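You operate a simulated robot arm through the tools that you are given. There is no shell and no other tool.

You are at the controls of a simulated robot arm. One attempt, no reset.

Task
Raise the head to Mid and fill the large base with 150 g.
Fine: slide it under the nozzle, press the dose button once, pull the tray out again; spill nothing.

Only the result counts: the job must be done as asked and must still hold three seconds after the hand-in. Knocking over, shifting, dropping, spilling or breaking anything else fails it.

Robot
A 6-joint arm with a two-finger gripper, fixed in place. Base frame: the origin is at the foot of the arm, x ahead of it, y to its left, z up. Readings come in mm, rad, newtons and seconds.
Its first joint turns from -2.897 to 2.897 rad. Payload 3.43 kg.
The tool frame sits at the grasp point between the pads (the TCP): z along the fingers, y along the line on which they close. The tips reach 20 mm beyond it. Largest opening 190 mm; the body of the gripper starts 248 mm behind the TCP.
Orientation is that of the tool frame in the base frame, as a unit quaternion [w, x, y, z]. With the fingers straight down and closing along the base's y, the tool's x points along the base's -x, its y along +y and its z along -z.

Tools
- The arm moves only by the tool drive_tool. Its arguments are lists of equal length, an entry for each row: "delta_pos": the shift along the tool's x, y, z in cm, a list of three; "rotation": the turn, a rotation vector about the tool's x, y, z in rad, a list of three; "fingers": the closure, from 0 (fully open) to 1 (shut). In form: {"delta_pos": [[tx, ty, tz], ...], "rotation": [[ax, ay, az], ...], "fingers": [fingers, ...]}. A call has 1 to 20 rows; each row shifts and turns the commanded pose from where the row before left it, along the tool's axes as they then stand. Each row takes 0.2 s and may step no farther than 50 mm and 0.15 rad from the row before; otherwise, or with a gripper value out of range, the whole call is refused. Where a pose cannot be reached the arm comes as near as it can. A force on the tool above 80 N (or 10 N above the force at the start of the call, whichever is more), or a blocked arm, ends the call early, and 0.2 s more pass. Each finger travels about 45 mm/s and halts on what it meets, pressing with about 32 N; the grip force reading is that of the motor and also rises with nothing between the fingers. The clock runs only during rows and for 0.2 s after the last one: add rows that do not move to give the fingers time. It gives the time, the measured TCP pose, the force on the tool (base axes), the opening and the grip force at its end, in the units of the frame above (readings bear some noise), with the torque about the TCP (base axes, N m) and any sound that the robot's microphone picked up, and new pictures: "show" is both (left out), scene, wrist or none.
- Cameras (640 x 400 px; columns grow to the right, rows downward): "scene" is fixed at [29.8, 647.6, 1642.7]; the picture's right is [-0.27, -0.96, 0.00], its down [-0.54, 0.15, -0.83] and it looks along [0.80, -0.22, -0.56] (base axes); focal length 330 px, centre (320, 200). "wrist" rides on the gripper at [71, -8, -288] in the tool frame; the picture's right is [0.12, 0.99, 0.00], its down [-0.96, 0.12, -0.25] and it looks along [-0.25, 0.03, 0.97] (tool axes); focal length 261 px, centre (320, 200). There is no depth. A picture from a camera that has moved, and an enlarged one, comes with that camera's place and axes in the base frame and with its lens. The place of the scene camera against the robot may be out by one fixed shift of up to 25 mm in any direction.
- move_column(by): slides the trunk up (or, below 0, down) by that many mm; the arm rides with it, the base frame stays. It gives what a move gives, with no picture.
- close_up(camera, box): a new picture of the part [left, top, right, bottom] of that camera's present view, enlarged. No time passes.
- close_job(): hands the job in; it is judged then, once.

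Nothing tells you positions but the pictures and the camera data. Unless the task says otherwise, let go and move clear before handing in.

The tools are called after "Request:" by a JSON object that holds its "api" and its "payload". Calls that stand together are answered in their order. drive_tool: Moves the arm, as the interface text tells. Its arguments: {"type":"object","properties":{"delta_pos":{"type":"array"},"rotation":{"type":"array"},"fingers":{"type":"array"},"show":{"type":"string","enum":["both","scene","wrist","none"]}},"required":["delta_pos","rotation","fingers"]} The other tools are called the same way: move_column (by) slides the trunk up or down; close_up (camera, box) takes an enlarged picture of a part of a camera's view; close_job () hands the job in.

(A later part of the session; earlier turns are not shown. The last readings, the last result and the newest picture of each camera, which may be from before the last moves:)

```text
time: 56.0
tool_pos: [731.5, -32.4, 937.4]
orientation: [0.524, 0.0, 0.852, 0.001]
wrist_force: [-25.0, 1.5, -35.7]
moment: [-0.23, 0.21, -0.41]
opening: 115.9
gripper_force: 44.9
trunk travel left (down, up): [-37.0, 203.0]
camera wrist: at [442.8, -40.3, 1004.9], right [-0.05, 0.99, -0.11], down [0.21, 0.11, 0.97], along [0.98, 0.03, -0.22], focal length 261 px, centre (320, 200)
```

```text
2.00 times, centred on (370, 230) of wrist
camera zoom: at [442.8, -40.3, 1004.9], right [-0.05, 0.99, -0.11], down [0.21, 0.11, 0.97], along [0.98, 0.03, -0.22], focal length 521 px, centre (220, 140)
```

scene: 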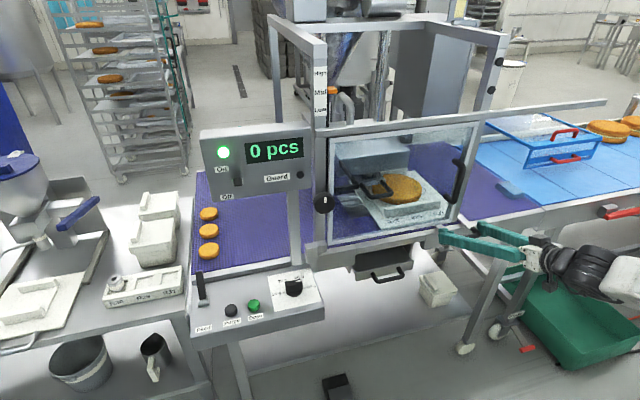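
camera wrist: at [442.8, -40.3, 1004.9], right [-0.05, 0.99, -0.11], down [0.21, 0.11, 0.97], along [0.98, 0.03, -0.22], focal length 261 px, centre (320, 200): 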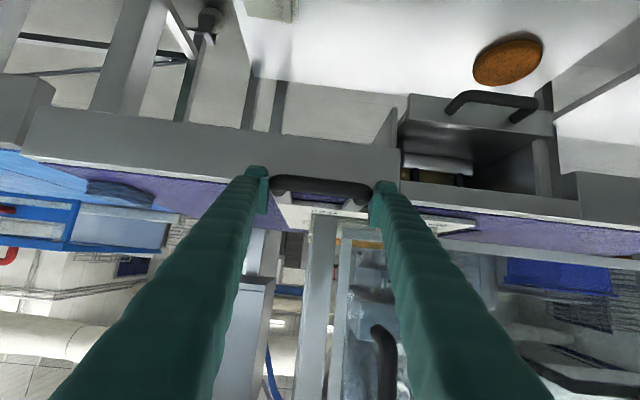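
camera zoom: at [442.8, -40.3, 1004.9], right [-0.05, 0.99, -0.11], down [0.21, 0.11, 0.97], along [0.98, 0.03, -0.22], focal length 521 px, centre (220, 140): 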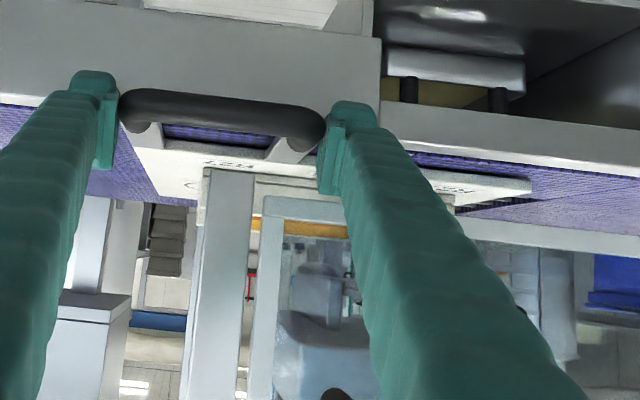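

The tray advances well; I'm slightly lifting the handle now, so I'll drop the command ~3 mm, then continue sliding.

Request:
{"api": "drive_tool", "payload": {"delta_pos": [[0.28, 0, 0], [0, 0.5, 0], [0, 1.0, 0], [0, 1.0, 0], [0, 1.0, 0], [0, 1.0, 0], [0, 0.5, 0], [0, 0, 0]], "rotation": [[0, 0, 0], [0, 0, 0], [0, 0, 0], [0, 0, 0], [0, 0, 0], [0, 0, 0], [0, 0, 0], [0, 0, 0]], "fingers": [0.5, 0.5, 0.5, 0.5, 0.5, 0.5, 0.5, 0.5], "show": "none"}}

Request:
{"api": "close_up", "payload": {"camera": "scene", "box": [320, 130, 520, 255]}}

Request:
{"api": "close_up", "payload": {"camera": "wrist", "box": [210, 150, 530, 310]}}

```text
time: 57.8
tool_pos: [725.8, 1.7, 924.7]
orientation: [0.515, -0.005, 0.857, 0.01]
wrist_force: [1.9, 1.6, 48.2]
moment: [0.13, -0.05, 0.01]
opening: 116.3
gripper_force: 45.3
out of reach, approached as far as the arm can: row 5, 6, 7
trunk travel left (down, up): [-37.0, 203.0]
```

```text
3.20 times, centred on (420, 192) of scene
camera zoom: at [29.8, 647.6, 1642.7], right [-0.27, -0.96, 0.0], down [-0.54, 0.15, -0.83], along [0.8, -0.22, -0.56], focal length 1056 px, centre (0, 224)
```

zoom: 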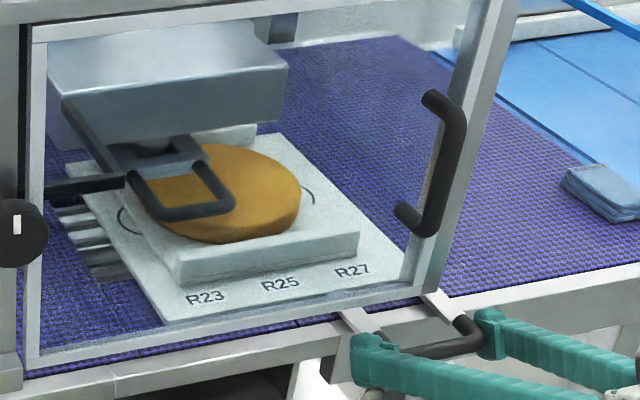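

```text
2.00 times, centred on (370, 230) of wrist
camera zoom: at [439.0, -12.2, 997.3], right [-0.07, 0.99, -0.09], down [0.23, 0.11, 0.97], along [0.97, 0.05, -0.24], focal length 521 px, centre (220, 140)
```

zoom: 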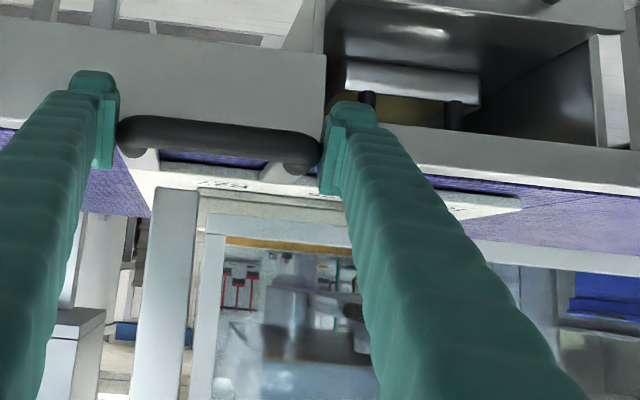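

The arm reached its limit again at this tilt near y = 0 and is now pressing down. I'll loosen the grip (fingers stay around the handle), then steepen the tilt.

Request:
{"api": "drive_tool", "payload": {"delta_pos": [[0, 0, 0], [0, 0, 0], [0, 0, 0]], "rotation": [[0, 0, 0], [0, 0, 0], [0, 0, 0]], "fingers": [0.3, 0.28, 0.28]}}

Request:
{"api": "close_up", "payload": {"camera": "scene", "box": [320, 130, 520, 255]}}

Request:
{"api": "close_up", "payload": {"camera": "wrist", "box": [210, 150, 450, 270]}}

```text
time: 58.6
tool_pos: [724.8, 0.2, 921.1]
orientation: [0.513, -0.004, 0.859, 0.008]
wrist_force: [-0.4, -0.5, 0.2]
moment: [0.01, 0.02, 0.02]
opening: 136.9
gripper_force: 0.0
trunk travel left (down, up): [-37.0, 203.0]
camera wrist: at [439.4, -12.5, 995.2], right [-0.07, 0.99, -0.09], down [0.24, 0.11, 0.97], along [0.97, 0.05, -0.24], focal length 261 px, centre (320, 200)
```

scene: 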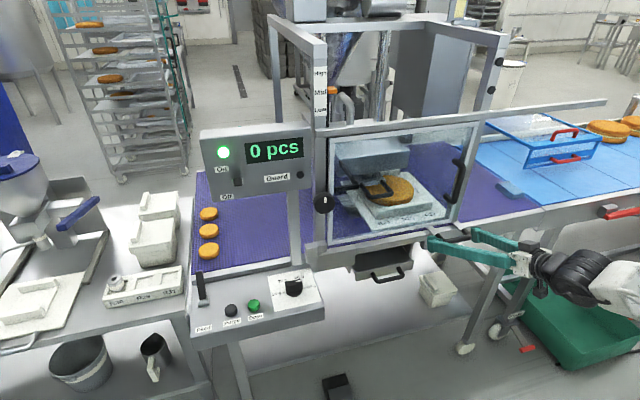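
wrist: 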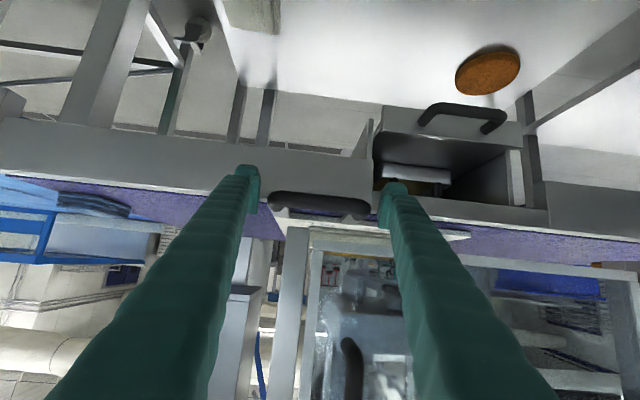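

```text
3.20 times, centred on (420, 192) of scene
camera zoom: at [29.8, 647.6, 1642.7], right [-0.27, -0.96, 0.0], down [-0.54, 0.15, -0.83], along [0.8, -0.22, -0.56], focal length 1056 px, centre (0, 224)
```

zoom: 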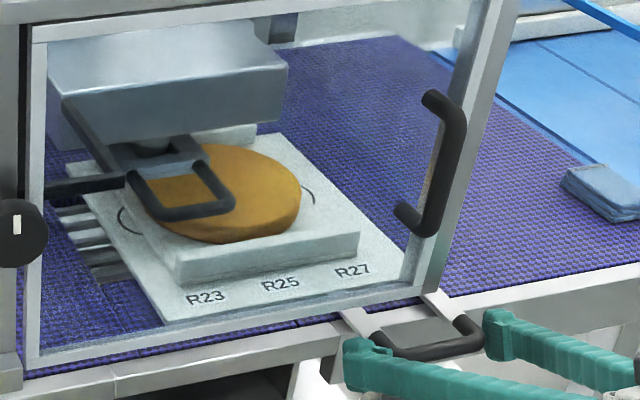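

```text
2.67 times, centred on (330, 210) of wrist
camera zoom: at [439.4, -12.5, 995.2], right [-0.07, 0.99, -0.09], down [0.24, 0.11, 0.97], along [0.97, 0.05, -0.24], focal length 695 px, centre (293, 173)
```

zoom: 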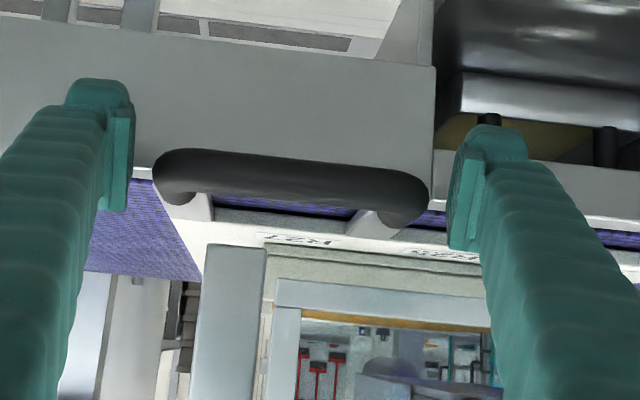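

Released cleanly, tray and base are undisturbed. Now I'll tilt the tool steeper (about 0.6 rad from vertical) around the handle and re-centre.

Request:
{"api": "drive_tool", "payload": {"delta_pos": [[-0.3, 0.07, -0.39], [-0.3, 0.07, -0.39], [0, 0, 0], [0, 0, 0], [0, 0, 0]], "rotation": [[0.018, 0.12, 0], [0, 0.12, 0], [0, 0.12, 0], [0, 0.12, 0], [0, 0, 0]], "fingers": [0.28, 0.28, 0.28, 0.28, 0.28]}}

Request:
{"api": "close_up", "payload": {"camera": "scene", "box": [360, 180, 520, 270]}}

Request:
{"api": "close_up", "payload": {"camera": "wrist", "box": [210, 120, 450, 270]}}

```text
time: 59.8
tool_pos: [724.8, 31.1, 927.7]
orientation: [0.342, 0.014, 0.939, -0.027]
wrist_force: [0.2, -0.1, 0.2]
moment: [0.0, 0.0, 0.0]
opening: 136.7
gripper_force: 0.1
out of reach, approached as far as the arm can: row 2, 3, 4
trunk travel left (down, up): [-37.0, 203.0]
camera wrist: at [487.2, 42.3, 1102.4], right [-0.05, 0.99, -0.12], down [0.58, 0.12, 0.8], along [0.81, -0.03, -0.58], focal length 261 px, centre (320, 200)
```

scene: 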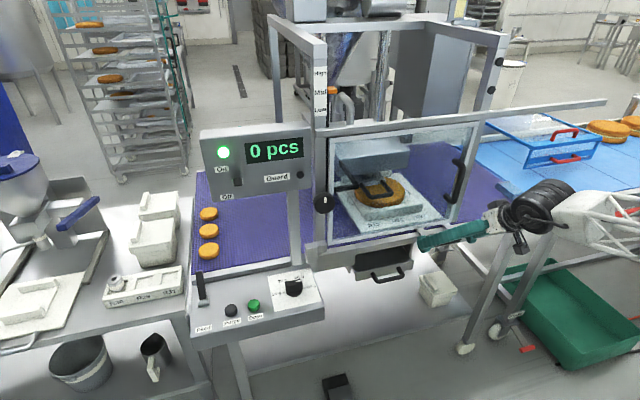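
wrist: 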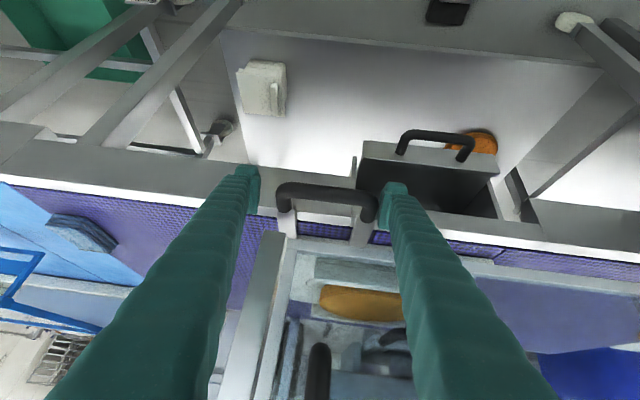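

```text
4.00 times, centred on (440, 225) of scene
camera zoom: at [29.8, 647.6, 1642.7], right [-0.27, -0.96, 0.0], down [-0.54, 0.15, -0.83], along [0.8, -0.22, -0.56], focal length 1320 px, centre (-160, 100)
```

zoom: 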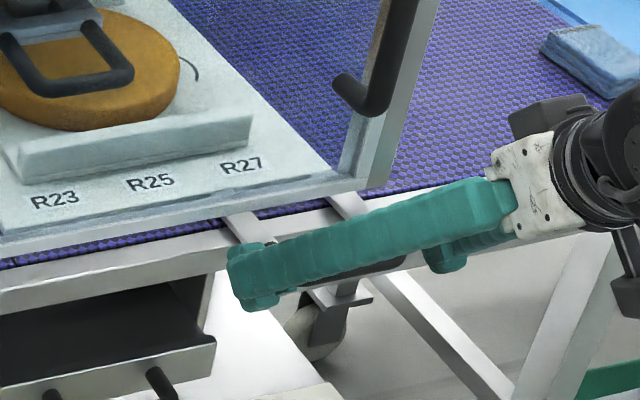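

```text
2.67 times, centred on (330, 195) of wrist
camera zoom: at [487.2, 42.3, 1102.4], right [-0.05, 0.99, -0.12], down [0.58, 0.12, 0.8], along [0.81, -0.03, -0.58], focal length 695 px, centre (293, 213)
```

zoom: 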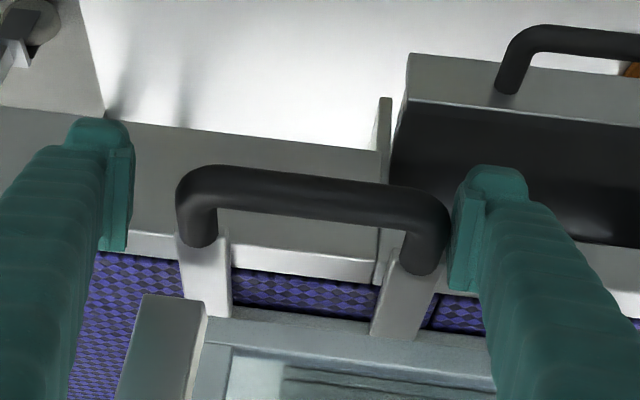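

The solver shifted the tool +31 mm in y and evidently nudged the tray along with it; I'll hold still and check where things are now.

Request:
{"api": "drive_tool", "payload": {"delta_pos": [[0, 0, 0]], "rotation": [[0, 0, 0]], "fingers": [0.28], "show": "none"}}

Request:
{"api": "close_up", "payload": {"camera": "scene", "box": [320, 130, 520, 255]}}

Request:
{"api": "close_up", "payload": {"camera": "wrist", "box": [230, 160, 430, 260]}}

```text
time: 60.2
tool_pos: [725.5, 30.7, 928.3]
orientation: [0.342, 0.014, 0.939, -0.027]
wrist_force: [0.1, -0.4, -0.9]
moment: [0.0, 0.0, -0.01]
opening: 136.9
gripper_force: 0.0
trunk travel left (down, up): [-37.0, 203.0]
```

```text
3.20 times, centred on (420, 192) of scene
camera zoom: at [29.8, 647.6, 1642.7], right [-0.27, -0.96, 0.0], down [-0.54, 0.15, -0.83], along [0.8, -0.22, -0.56], focal length 1056 px, centre (0, 224)
```

zoom: 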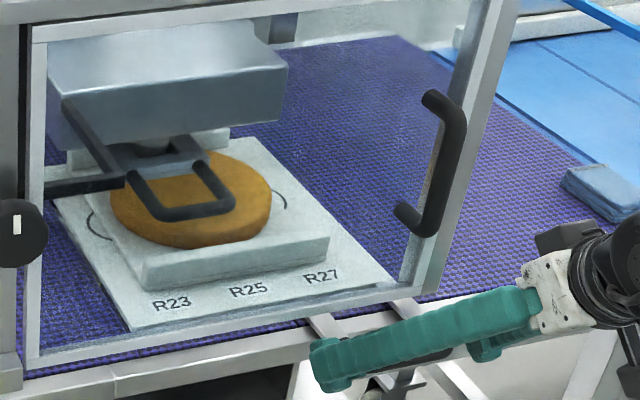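

```text
3.20 times, centred on (330, 210) of wrist
camera zoom: at [487.3, 42.0, 1102.2], right [-0.05, 0.99, -0.12], down [0.58, 0.12, 0.8], along [0.81, -0.03, -0.58], focal length 834 px, centre (288, 168)
```

zoom: 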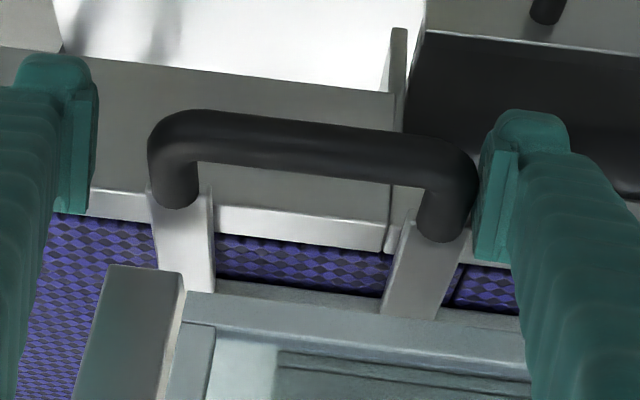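

The tray moved straight by about 37 mm (handle now at y≈40, base still fine). I'll re-centre on the handle and square up the tool.

Request:
{"api": "drive_tool", "payload": {"delta_pos": [[0, 0.45, 0], [0, 0.45, 0], [0, 0, 0]], "rotation": [[-0.03, 0, 0], [-0.03, 0, 0], [0, 0, 0]], "fingers": [0.28, 0.28, 0.28]}}

Request:
{"api": "close_up", "payload": {"camera": "wrist", "box": [230, 160, 430, 260]}}

Request:
{"api": "close_up", "payload": {"camera": "scene", "box": [360, 180, 520, 270]}}

```text
time: 61.0
tool_pos: [726.4, 43.2, 924.9]
orientation: [0.345, 0.012, 0.938, -0.021]
wrist_force: [-0.1, 0.1, 0.0]
moment: [-0.03, -0.02, 0.02]
opening: 136.8
gripper_force: 0.0
out of reach, approached as far as the arm can: row 1, 2
trunk travel left (down, up): [-37.0, 203.0]
camera wrist: at [485.7, 49.9, 1098.3], right [-0.05, 0.99, -0.11], down [0.58, 0.12, 0.81], along [0.81, -0.02, -0.58], focal length 261 px, centre (320, 200)
```

scene: 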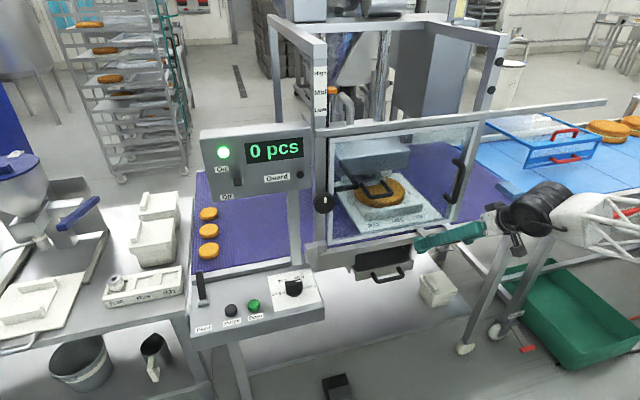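
wrist: 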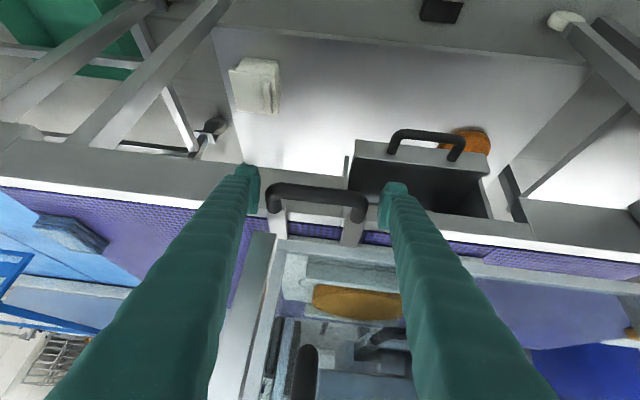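

```text
3.20 times, centred on (330, 210) of wrist
camera zoom: at [485.7, 49.9, 1098.3], right [-0.05, 0.99, -0.11], down [0.58, 0.12, 0.81], along [0.81, -0.02, -0.58], focal length 834 px, centre (288, 168)
```

zoom: 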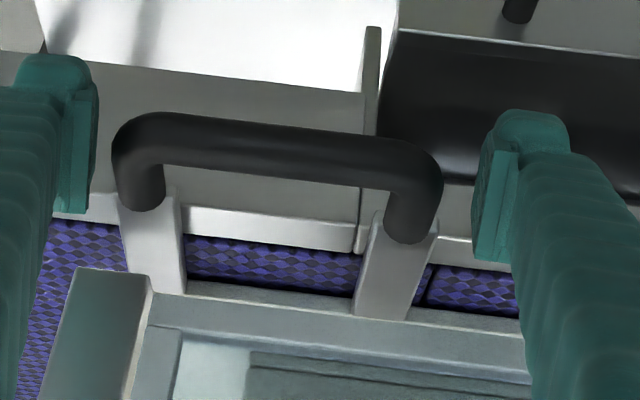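

```text
4.00 times, centred on (440, 225) of scene
camera zoom: at [29.8, 647.6, 1642.7], right [-0.27, -0.96, 0.0], down [-0.54, 0.15, -0.83], along [0.8, -0.22, -0.56], focal length 1320 px, centre (-160, 100)
```

zoom: 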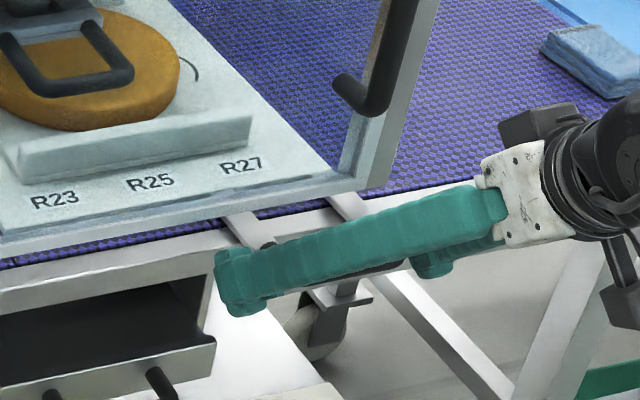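

The arm is stuck on a wrist limit in this branch. I'll open fully, back out along the tool axis away from the handle, and re-approach from a fresh vertical pose with the trunk raised again.

Request:
{"api": "drive_tool", "payload": {"delta_pos": [[0, 0, 0], [0, 0, 0], [0, 0, 0], [0, 0, -2], [0, 0, -3], [0, 0, -4], [0, 0, -4], [0, 0, 0]], "rotation": [[0, 0, 0], [0, 0, 0], [0, 0, 0], [0, 0, 0], [0, 0, 0], [0, 0, 0], [0, 0, 0], [0, 0, 0]], "fingers": [0.15, 0.0, 0, 0, 0, 0, 0, 0]}}

Request:
{"api": "close_up", "payload": {"camera": "scene", "box": [320, 130, 520, 255]}}

```text
time: 62.8
tool_pos: [639.2, 60.5, 1022.3]
orientation: [0.345, 0.011, 0.938, -0.018]
wrist_force: [-1.2, 1.0, -0.5]
moment: [-0.04, 0.0, -0.01]
opening: 189.9
gripper_force: 0.1
out of reach, approached as far as the arm can: row 4, 5, 6
trunk travel left (down, up): [-37.0, 203.0]
camera wrist: at [400.4, 66.8, 1194.2], right [-0.06, 0.99, -0.1], down [0.58, 0.12, 0.81], along [0.81, -0.01, -0.58], focal length 261 px, centre (320, 200)
```

scene: 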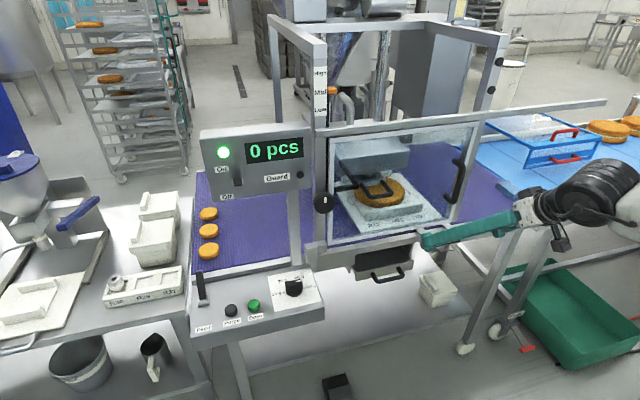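
wrist: 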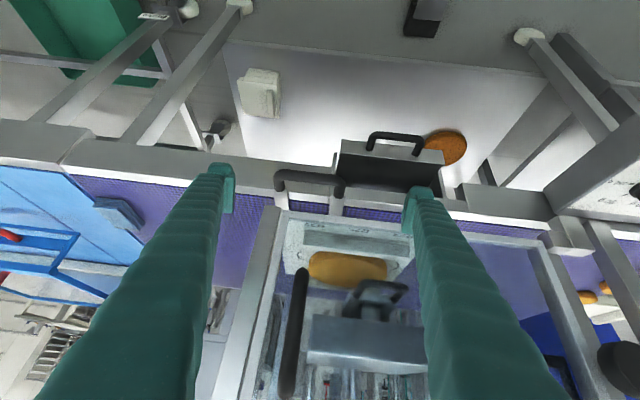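

```text
3.20 times, centred on (420, 192) of scene
camera zoom: at [29.8, 647.6, 1642.7], right [-0.27, -0.96, 0.0], down [-0.54, 0.15, -0.83], along [0.8, -0.22, -0.56], focal length 1056 px, centre (0, 224)
```

zoom: 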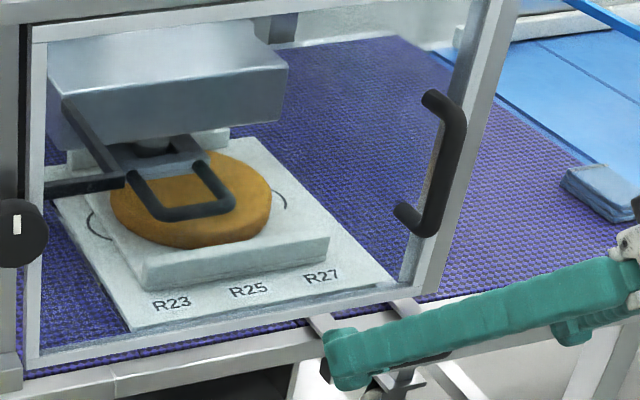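

The tray is untouched by the retreat. Raising the trunk back up now, well clear of the guard.

Request:
{"api": "move_column", "payload": {"by": 150}}

Request:
{"api": "drive_tool", "payload": {"delta_pos": [[0, 0, -3], [0, 0, -3], [0, 0, 0], [0, 0, 0], [0, 0, 0], [0, 0, 0], [0, 0, 0]], "rotation": [[0, 0, 0], [0, 0.14, 0], [0, 0.14, 0], [0, 0.14, 0], [0, 0.14, 0], [0, 0.14, 0], [0, 0, 0]], "fingers": [0, 0, 0, 0, 0, 0, 0]}}

```text
time: 64.5
tool_pos: [640.1, 61.5, 1170.9]
orientation: [0.344, 0.011, 0.939, -0.018]
wrist_force: [0.2, -0.2, -0.2]
moment: [0.0, -0.02, -0.01]
opening: 189.7
gripper_force: 0.1
trunk travel left (down, up): [-187.0, 53.0]
```

```text
time: 66.2
tool_pos: [582.4, 118.8, 1206.4]
orientation: [0.059, 0.04, 0.989, -0.126]
wrist_force: [0.2, 0.0, -0.5]
moment: [-0.09, 0.02, -0.03]
opening: 189.9
gripper_force: 0.0
out of reach, approached as far as the arm can: row 2, 3, 4, 5, 6
trunk travel left (down, up): [-187.0, 53.0]
camera wrist: at [480.9, 189.3, 1476.6], right [-0.02, 0.97, -0.26], down [0.94, 0.11, 0.33], along [0.35, -0.24, -0.91], focal length 261 px, centre (320, 200)
```

scene: 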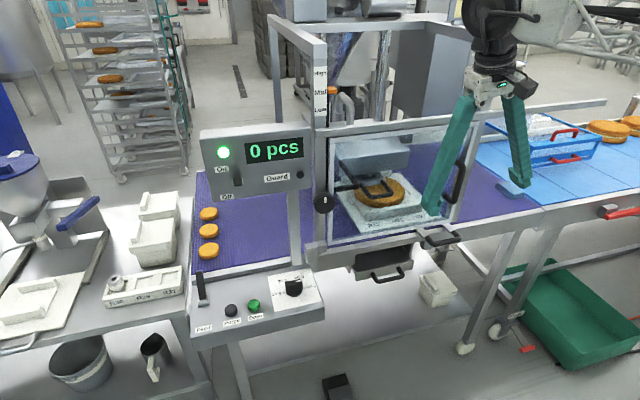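
wrist: 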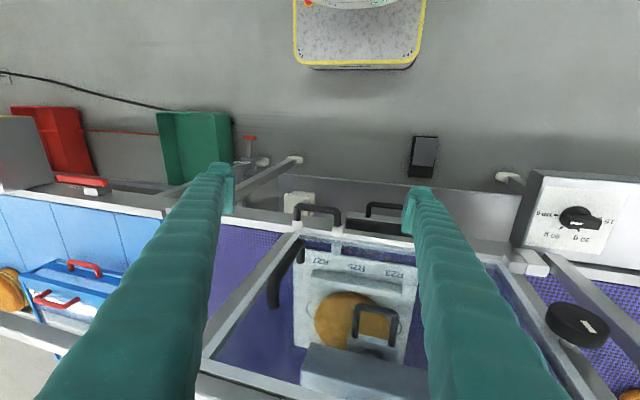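

The wrist has wound into a bad branch (joint limit). I'll unwind it by retracing: move back toward -y with the tool tilted outward, in free space, then return to vertical there.

Request:
{"api": "drive_tool", "payload": {"delta_pos": [[-0.29, -4.34, 1.14], [-0.29, -4.34, 1.14], [-0.2, -4.34, 1.14], [-0.1, -4.34, 1.14], [0, -4.34, 1.14], [0, -4.34, 1.14], [0, 0, 0]], "rotation": [[0, -0.12, 0], [0, -0.12, 0], [0, -0.12, 0], [0, -0.12, 0], [0, -0.12, 0], [0, -0.12, 0], [0, 0, 0]], "fingers": [0, 0, 0, 0, 0, 0, 0]}}

```text
time: 67.8
tool_pos: [598.6, -113.4, 1209.6]
orientation: [0.406, -0.003, 0.904, -0.138]
wrist_force: [-0.5, 0.2, 0.1]
moment: [-0.01, -0.05, -0.03]
opening: 190.0
gripper_force: 0.0
out of reach, approached as far as the arm can: row 6
trunk travel left (down, up): [-187.0, 53.0]
camera wrist: at [340.0, -57.5, 1341.8], right [0.03, 0.94, -0.34], down [0.48, 0.28, 0.83], along [0.88, -0.18, -0.44], focal length 261 px, centre (320, 200)
```

scene: 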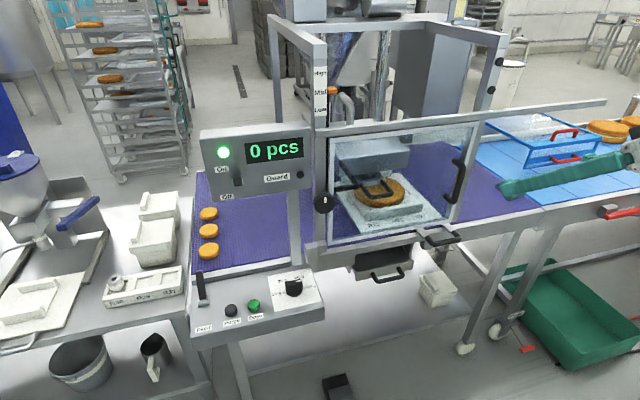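
wrist: 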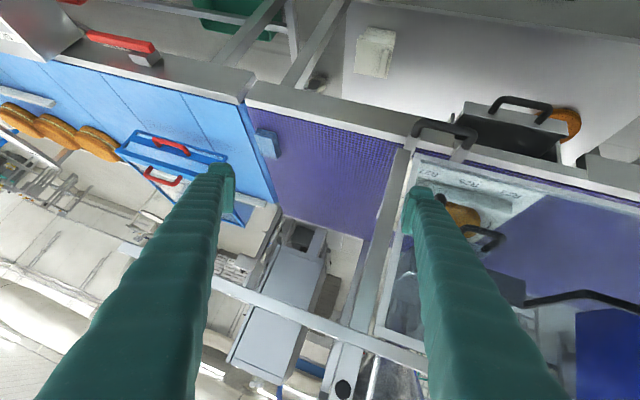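

Good, the wrist is freeing up here. I'll continue to -y while removing the residual skew.

Request:
{"api": "drive_tool", "payload": {"delta_pos": [[0.37, -3.08, 0.79], [0.3, -3.1, 0.5], [0.2, -3.2, 0.3], [0.1, -3.2, 0.1], [0, 0, 0]], "rotation": [[-0.062, -0.09, 0.03], [-0.062, -0.09, 0.03], [-0.062, -0.09, 0.03], [-0.062, -0.09, 0.03], [0, 0, 0]], "fingers": [0, 0, 0, 0, 0]}}

```text
time: 69.0
tool_pos: [625.6, -53.2, 1191.5]
orientation: [0.568, -0.022, 0.819, -0.073]
wrist_force: [-0.5, 0.5, 0.4]
moment: [0.01, 0.05, -0.01]
opening: 190.0
gripper_force: 0.0
out of reach, approached as far as the arm can: row 1, 2, 3, 4
trunk travel left (down, up): [-187.0, 53.0]
camera wrist: at [332.2, -42.6, 1225.5], right [0.0, 0.97, -0.25], down [0.12, 0.25, 0.96], along [0.99, -0.03, -0.11], focal length 261 px, centre (320, 200)
```

scene: 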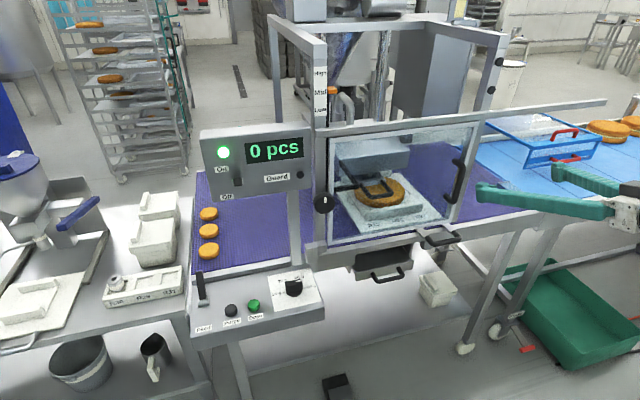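
wrist: 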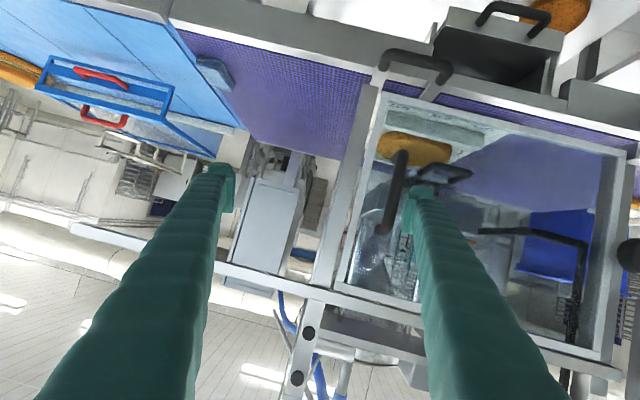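

I believe the forearm roll is wound to its limit; bending the tool toward +y (left) should unwind it. I'll yaw left here in free space.

Request:
{"api": "drive_tool", "payload": {"delta_pos": [[0, 0, -2], [0, 0, -2], [0, 0, 0], [0, 0, 0], [0, 0, 0], [0, 0, 0], [0, 0, 0], [0, 0, 0]], "rotation": [[-0.13, 0, -0.048], [-0.13, 0, -0.048], [-0.13, 0, -0.048], [-0.13, 0, -0.048], [-0.13, 0, -0.048], [-0.13, 0, -0.048], [-0.13, 0, -0.048], [0, 0, 0]], "fingers": [0, 0, 0, 0, 0, 0, 0, 0]}}

```text
time: 70.8
tool_pos: [611.0, 3.5, 1193.1]
orientation: [0.563, -0.065, 0.823, -0.046]
wrist_force: [-0.4, 0.0, 0.5]
moment: [0.02, -0.01, 0.0]
opening: 189.9
gripper_force: 0.0
out of reach, approached as far as the arm can: row 1, 2, 3, 4, 5, 6, 7
trunk travel left (down, up): [-187.0, 53.0]
camera wrist: at [318.5, -14.1, 1232.3], right [-0.1, 0.96, -0.26], down [0.11, 0.27, 0.96], along [0.99, 0.07, -0.13], focal length 261 px, centre (320, 200)
```

scene: 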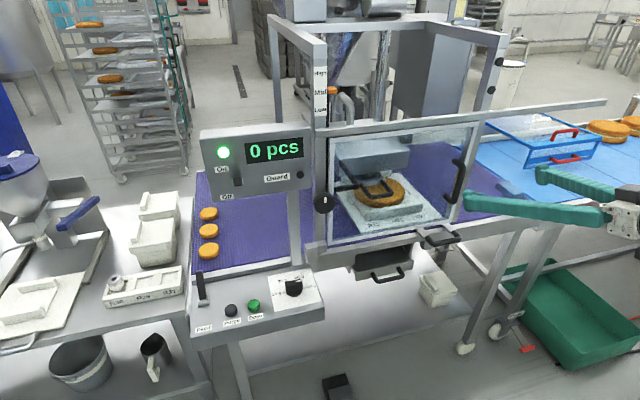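
wrist: 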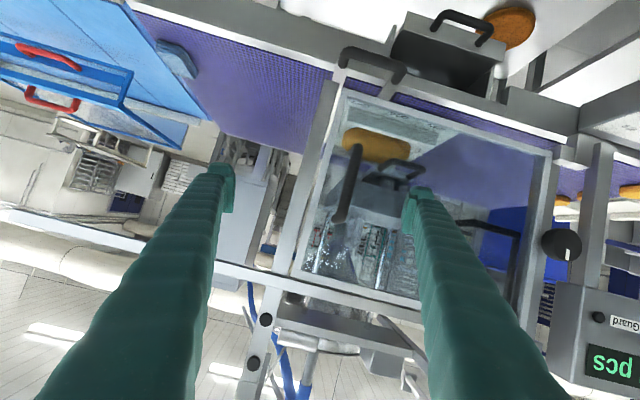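

Left yaw is the blocked direction, so the roll must be wound the other way. I'll back away a little and yaw right instead.

Request:
{"api": "drive_tool", "payload": {"delta_pos": [[0, 0, -2], [0, 0, -2], [0, 0, -2], [0, 0, 0], [0, 0, 0], [0, 0, 0]], "rotation": [[0.1, 0, 0.037], [0.13, 0, 0.048], [0.13, 0, 0.048], [0.13, 0, 0.048], [0.13, 0, 0.048], [0, 0, 0]], "fingers": [0, 0, 0, 0, 0, 0]}}

```text
time: 72.2
tool_pos: [576.6, 7.1, 1162.3]
orientation: [0.524, 0.096, 0.83, -0.168]
wrist_force: [-3.4, 6.8, 0.5]
moment: [-0.54, -0.29, -0.85]
opening: 190.1
gripper_force: 0.0
out of reach, approached as far as the arm can: row 1, 2, 3
trunk travel left (down, up): [-187.0, 53.0]
camera wrist: at [302.6, 108.6, 1212.5], right [0.28, 0.92, -0.28], down [0.25, 0.22, 0.94], along [0.93, -0.34, -0.17], focal length 261 px, centre (320, 200)
```

scene: 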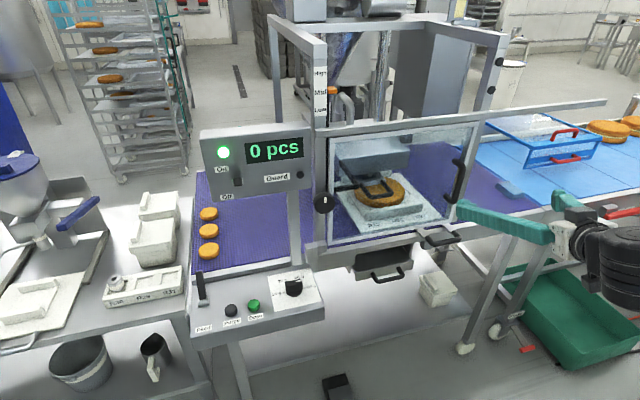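
wrist: 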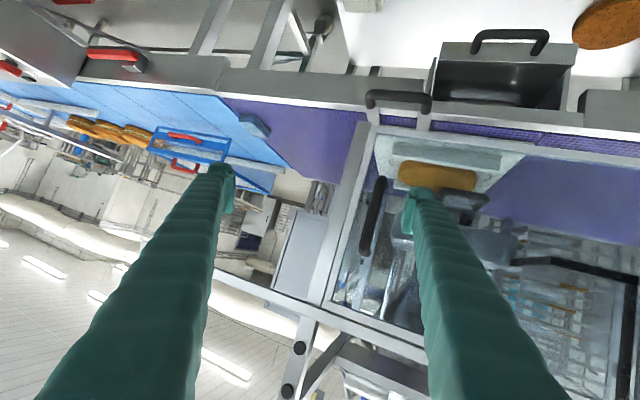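

Right yaw is now being reached. Continuing a bit more to the right, then tilting down.

Request:
{"api": "drive_tool", "payload": {"delta_pos": [[0, 0, 0], [0, 0, 0], [0, 0, 0], [0, 0, 0], [0, 0, 0], [0, 0, 0], [0, 0, 0]], "rotation": [[0.13, 0, 0.048], [0.13, 0, 0.048], [0, 0.13, 0], [0, 0.13, 0], [0, 0.13, 0], [0, 0.13, 0], [0, 0, 0]], "fingers": [0, 0, 0, 0, 0, 0, 0]}}

```text
time: 73.8
tool_pos: [576.6, 16.2, 1160.9]
orientation: [0.294, 0.25, 0.904, -0.185]
wrist_force: [-0.2, -0.3, 0.2]
moment: [-0.02, 0.0, -0.01]
opening: 190.1
gripper_force: 0.1
trunk travel left (down, up): [-187.0, 53.0]
camera wrist: at [396.4, 174.2, 1336.4], right [0.47, 0.84, -0.26], down [0.63, -0.12, 0.77], along [0.61, -0.53, -0.59], focal length 261 px, centre (320, 200)
```

scene: 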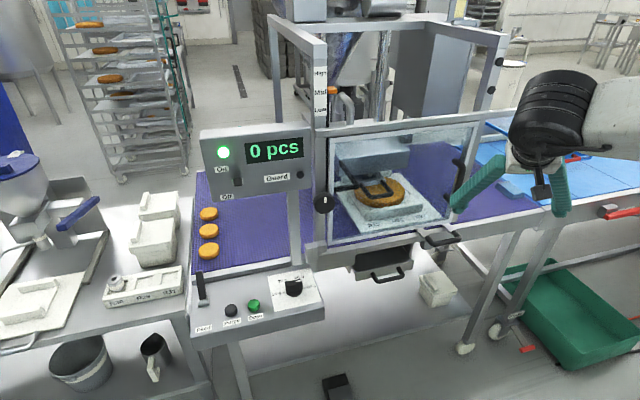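
wrist: 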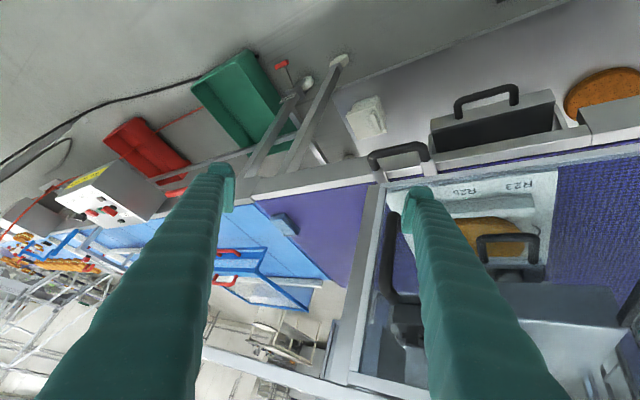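

Everything is reachable again. Now I'll rotate straight to the vertical reference orientation.

Request:
{"api": "drive_tool", "payload": {"delta_pos": [[0, 0, 0], [0, 0, 0], [0, 0, 0], [0, 0, 0], [0, 0, 0], [0, 0, 0], [0, 0, 0]], "rotation": [[-0.0636, 0.1011, -0.086], [-0.0636, 0.1011, -0.086], [-0.0636, 0.1011, -0.086], [-0.0636, 0.1011, -0.086], [-0.0636, 0.1011, -0.086], [-0.0636, 0.1011, -0.086], [0, 0, 0]], "fingers": [0, 0, 0, 0, 0, 0, 0]}}

```text
time: 75.3
tool_pos: [571.9, 32.8, 1154.6]
orientation: [0.043, 0.009, 0.99, -0.133]
wrist_force: [-0.2, 0.1, -0.4]
moment: [0.0, 0.03, 0.0]
opening: 190.1
gripper_force: 0.1
out of reach, approached as far as the arm can: row 4, 5, 6
trunk travel left (down, up): [-187.0, 53.0]
camera wrist: at [477.7, 103.4, 1426.2], right [-0.09, 0.96, -0.27], down [0.94, 0.17, 0.29], along [0.33, -0.23, -0.92], focal length 261 px, centre (320, 200)
```

scene: 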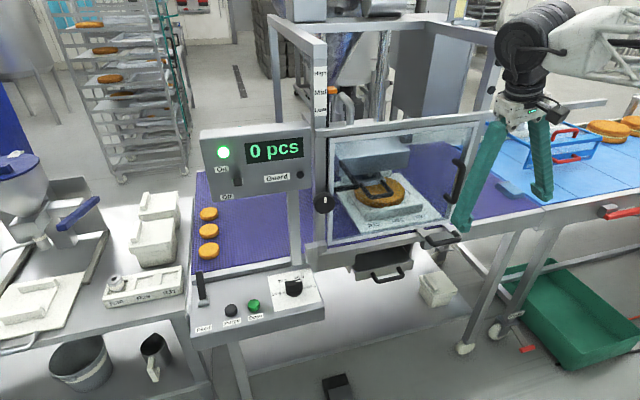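
wrist: 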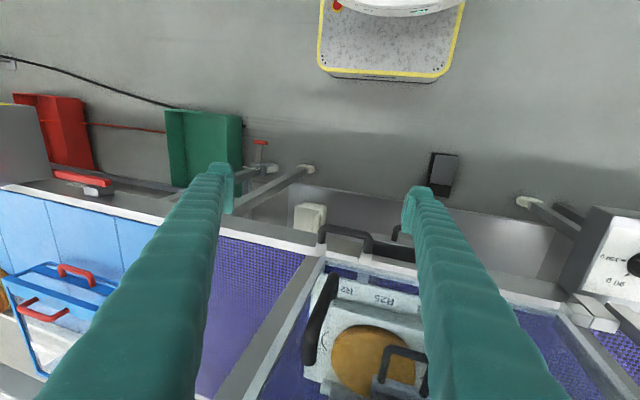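

Still about 0.25 rad of sideways lean: the forearm roll is ~180° flipped. To undo it I need to tilt the tool up past the forearm line at a low, close-in pose, then swing to the -y side. Tilting up first.

Request:
{"api": "drive_tool", "payload": {"delta_pos": [[0, 0, 0], [0, 0, 0], [0, 0, 0], [0, 0, 0], [0, 0, 0], [0, 0, 0], [0, 0, 0], [0, 0, 0], [0, 0, 0], [0, 0, 0]], "rotation": [[0, -0.14, 0], [0, -0.14, 0], [0, -0.14, 0], [0, -0.14, 0], [0, -0.14, 0], [0, -0.14, 0], [0, -0.14, 0], [0, -0.14, 0], [0, -0.14, 0], [0, 0, 0]], "fingers": [0, 0, 0, 0, 0, 0, 0, 0, 0, 0], "show": "scene"}}

```text
time: 77.5
tool_pos: [578.4, 38.9, 1181.0]
orientation: [0.616, -0.071, 0.777, -0.113]
wrist_force: [0.1, 0.1, 0.1]
moment: [0.0, 0.01, 0.03]
opening: 190.1
gripper_force: 0.1
out of reach, approached as far as the arm can: row 9
trunk travel left (down, up): [-187.0, 53.0]
```

scene: 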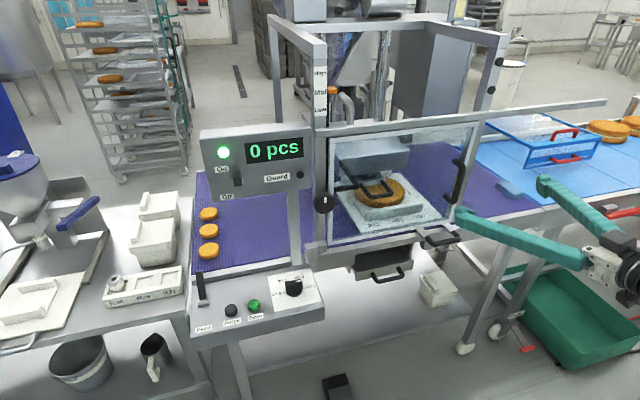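

Request:
{"api": "drive_tool", "payload": {"delta_pos": [[3.76, 1.05, 0.87], [3.76, 1.0, 0.87], [3.76, 0.8, 0.87], [0, 0, 0]], "rotation": [[0, -0.05, 0.085], [0, -0.05, 0.085], [0, -0.05, 0.085], [0, 0, 0]], "fingers": [0, 0, 0, 0], "show": "scene"}}

```text
time: 78.5
tool_pos: [636.6, 75.8, 1216.9]
orientation: [0.678, 0.023, 0.734, -0.03]
wrist_force: [-0.6, -0.7, 0.3]
moment: [0.02, 0.0, 0.0]
opening: 189.6
gripper_force: 0.0
out of reach, approached as far as the arm can: row 1, 2, 3
trunk travel left (down, up): [-187.0, 53.0]
```

scene: 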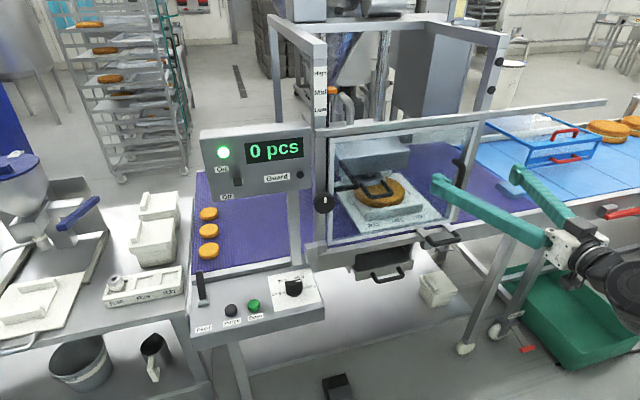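

Too close-in there. I understand the flip now: I'll swing the tool right, then up, then back to straight ahead and finally down, which unwinds the forearm roll. First step: back off and yaw right.

Request:
{"api": "drive_tool", "payload": {"delta_pos": [[0.2, -2.8, -2.6], [0.2, -2.4, -3.0], [0.2, -2.0, -3.3], [0, 0, 0], [0, 0, 0], [0, 0, 0], [0, 0, 0]], "rotation": [[0.133, 0.002, 0.0105], [0.133, 0.002, 0.0105], [0.133, 0.002, 0.0105], [0.133, 0.002, 0.0105], [0.133, 0.002, 0.0105], [0.133, 0.002, 0.0105], [0, 0, 0]], "fingers": [0, 0, 0, 0, 0, 0, 0]}}

```text
time: 80.2
tool_pos: [536.5, 26.9, 1222.5]
orientation: [0.619, 0.307, 0.663, -0.288]
wrist_force: [-0.1, -0.2, -0.3]
moment: [-0.02, -0.04, 0.0]
opening: 190.1
gripper_force: 0.0
out of reach, approached as far as the arm can: row 1
trunk travel left (down, up): [-187.0, 53.0]
camera wrist: at [342.1, 245.6, 1170.2], right [0.75, 0.65, -0.12], down [-0.03, 0.21, 0.98], along [0.66, -0.73, 0.18], focal length 261 px, centre (320, 200)
```

scene: 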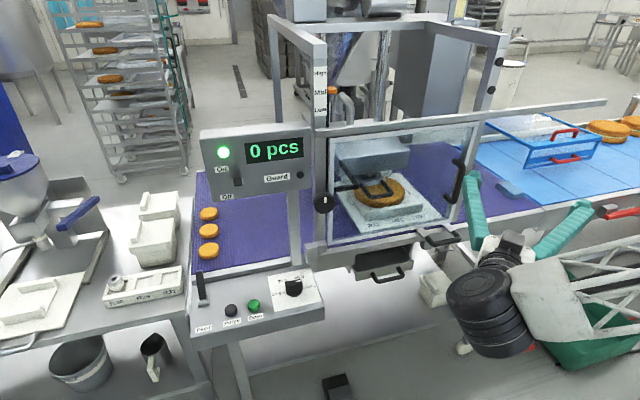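
wrist: 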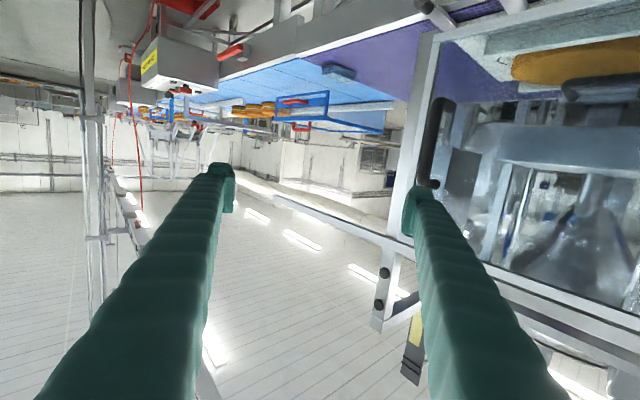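

Fully reachable now with the tool bending right. Next: pitch the tool up while moving toward the -y side (free space, below the guard rail).

Request:
{"api": "drive_tool", "payload": {"delta_pos": [[1.0, -0.58, 3.7], [1.2, -0.58, 3.7], [1.6, -0.58, 3.7], [2.0, -0.58, 3.6], [2.2, -0.58, 3.5], [0, 0, 0]], "rotation": [[-0.035, -0.1, 0], [-0.035, -0.1, 0], [-0.035, -0.1, 0], [-0.035, -0.1, 0], [-0.035, -0.1, 0], [0, 0, 0]], "fingers": [0.2, 0.3, 0.4, 0.5, 0.5, 0.5]}}

```text
time: 81.3
tool_pos: [710.5, -39.2, 1241.1]
orientation: [0.789, 0.17, 0.521, -0.278]
wrist_force: [-47.4, -3.1, 8.3]
moment: [0.43, 1.31, 3.25]
opening: 82.8
gripper_force: 0.0
out of reach, approached as far as the arm can: row 3, 4, 5
trunk travel left (down, up): [-187.0, 53.0]
stopped in row 5: the force on the tool passed its limit at 126 N (the readings are from after the stop); the commanded pose is now the measured one
camera wrist: at [517.7, 95.8, 1060.8], right [0.65, 0.75, -0.13], down [-0.4, 0.48, 0.78], along [0.65, -0.45, 0.61], focal length 261 px, centre (320, 200)
```

scene: 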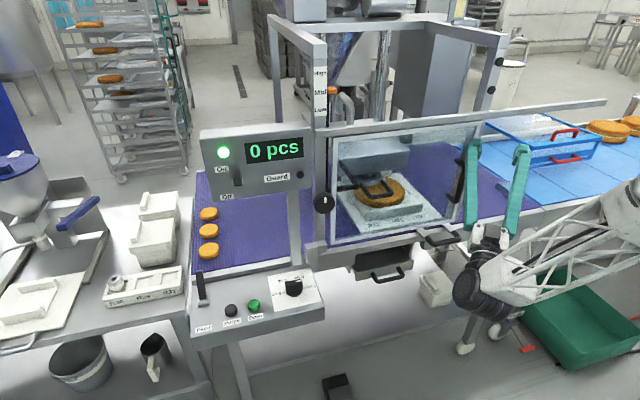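
wrist: 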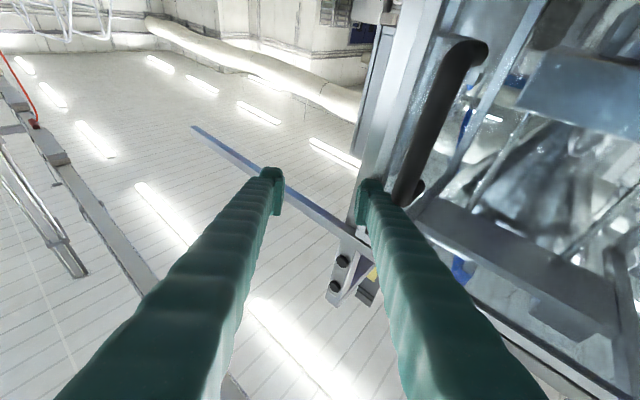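

A finger touched the guard frame when the arm drifted toward it. I'll back straight off now and check that the guard hasn't moved.

Request:
{"api": "drive_tool", "payload": {"delta_pos": [[-0.52, -3.03, -1.35], [-0.52, -3.03, -1.35], [-0.52, -3.03, -1.35], [0, 0, 0]], "rotation": [[0, 0, 0], [0, 0, 0], [0, 0, 0], [0, 0, 0]], "fingers": [0.5, 0.5, 0.5, 0.5]}}

Request:
{"api": "close_up", "payload": {"camera": "scene", "box": [300, 110, 520, 255]}}

Request:
{"api": "close_up", "payload": {"camera": "scene", "box": [190, 115, 350, 215]}}

```text
time: 82.3
tool_pos: [678.5, -53.8, 1289.7]
orientation: [0.787, 0.169, 0.524, -0.278]
wrist_force: [0.1, 0.0, 0.6]
moment: [0.04, 0.02, 0.02]
opening: 95.0
gripper_force: 0.1
out of reach, approached as far as the arm can: row 1, 2, 3
trunk travel left (down, up): [-187.0, 53.0]
camera wrist: at [484.5, 82.3, 1111.3], right [0.64, 0.75, -0.13], down [-0.4, 0.48, 0.78], along [0.65, -0.45, 0.61], focal length 261 px, centre (320, 200)
```

scene: 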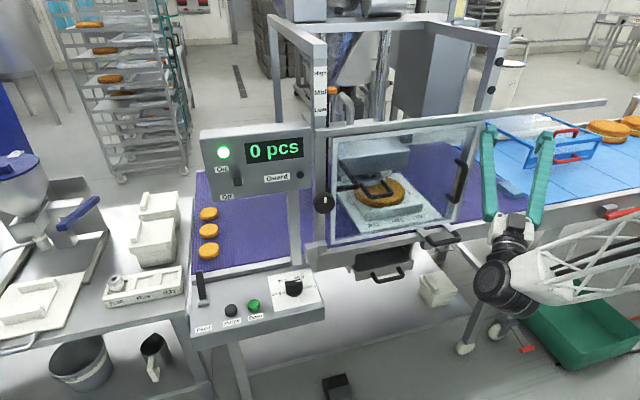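
wrist: 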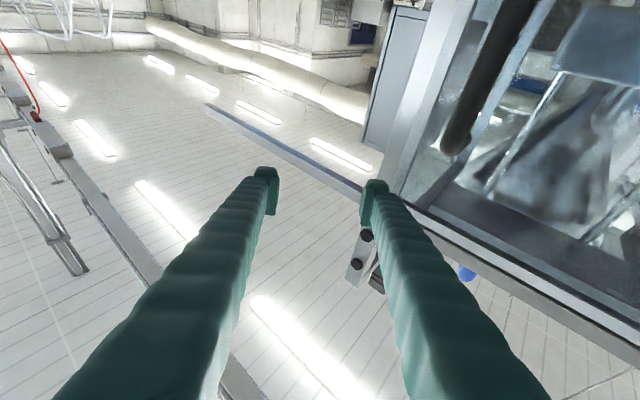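

```text
2.76 times, centred on (410, 182) of scene
camera zoom: at [29.8, 647.6, 1642.7], right [-0.27, -0.96, 0.0], down [-0.54, 0.15, -0.83], along [0.8, -0.22, -0.56], focal length 910 px, centre (72, 248)
```

zoom: 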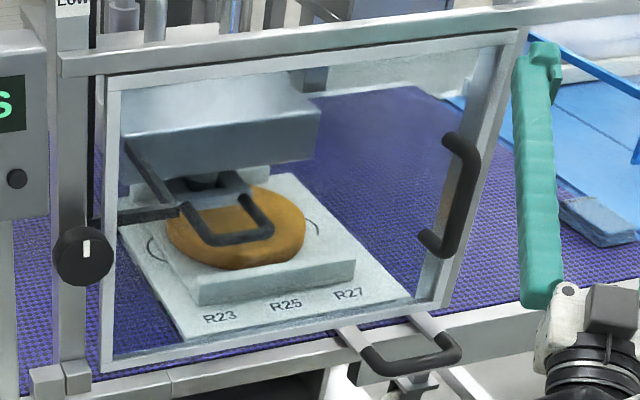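

```text
4.00 times, centred on (270, 165) of scene
camera zoom: at [29.8, 647.6, 1642.7], right [-0.27, -0.96, 0.0], down [-0.54, 0.15, -0.83], along [0.8, -0.22, -0.56], focal length 1320 px, centre (520, 340)
```

zoom: 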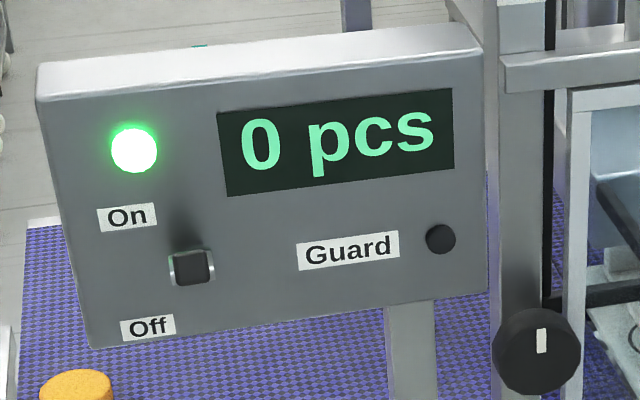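

I need to check whether the guard moved; comparing with an identical earlier crop.

Request:
{"api": "close_up", "payload": {"camera": "scene", "box": [320, 130, 520, 255]}}

Request:
{"api": "close_up", "payload": {"camera": "scene", "box": [310, 120, 350, 150]}}

Request:
{"api": "close_up", "payload": {"camera": "scene", "box": [300, 190, 350, 225]}}

```text
3.20 times, centred on (420, 192) of scene
camera zoom: at [29.8, 647.6, 1642.7], right [-0.27, -0.96, 0.0], down [-0.54, 0.15, -0.83], along [0.8, -0.22, -0.56], focal length 1056 px, centre (0, 224)
```

zoom: 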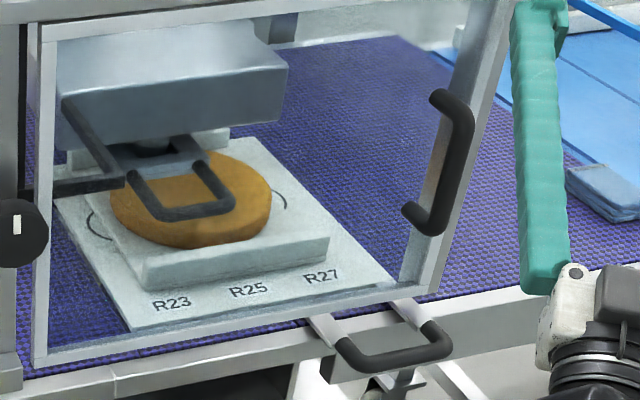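

```text
13.33 times, centred on (330, 135) of scene
camera zoom: at [29.8, 647.6, 1642.7], right [-0.27, -0.96, 0.0], down [-0.54, 0.15, -0.83], along [0.8, -0.22, -0.56], focal length 4401 px, centre (187, 1067)
```

zoom: 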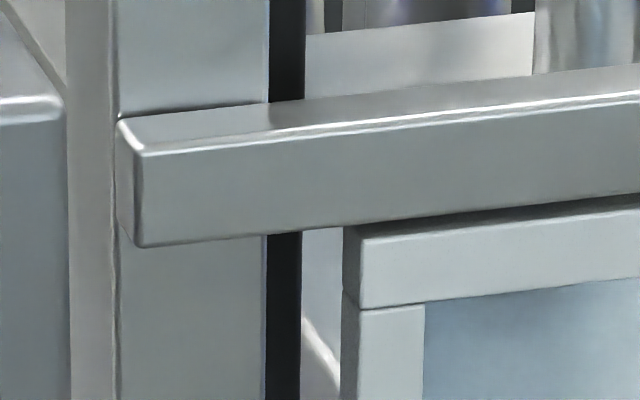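

```text
11.43 times, centred on (325, 208) of scene
camera zoom: at [29.8, 647.6, 1642.7], right [-0.27, -0.96, 0.0], down [-0.54, 0.15, -0.83], along [0.8, -0.22, -0.56], focal length 3772 px, centre (263, 114)
```

zoom: 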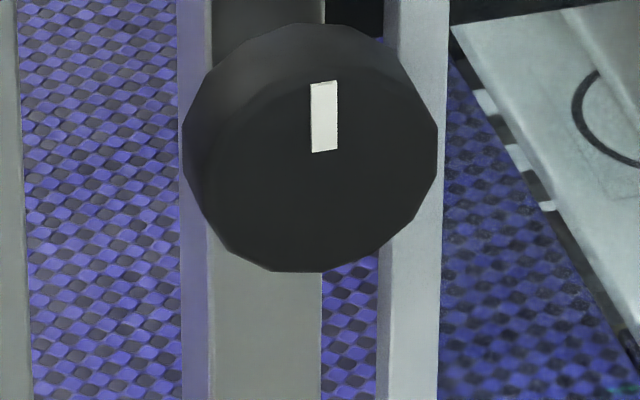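

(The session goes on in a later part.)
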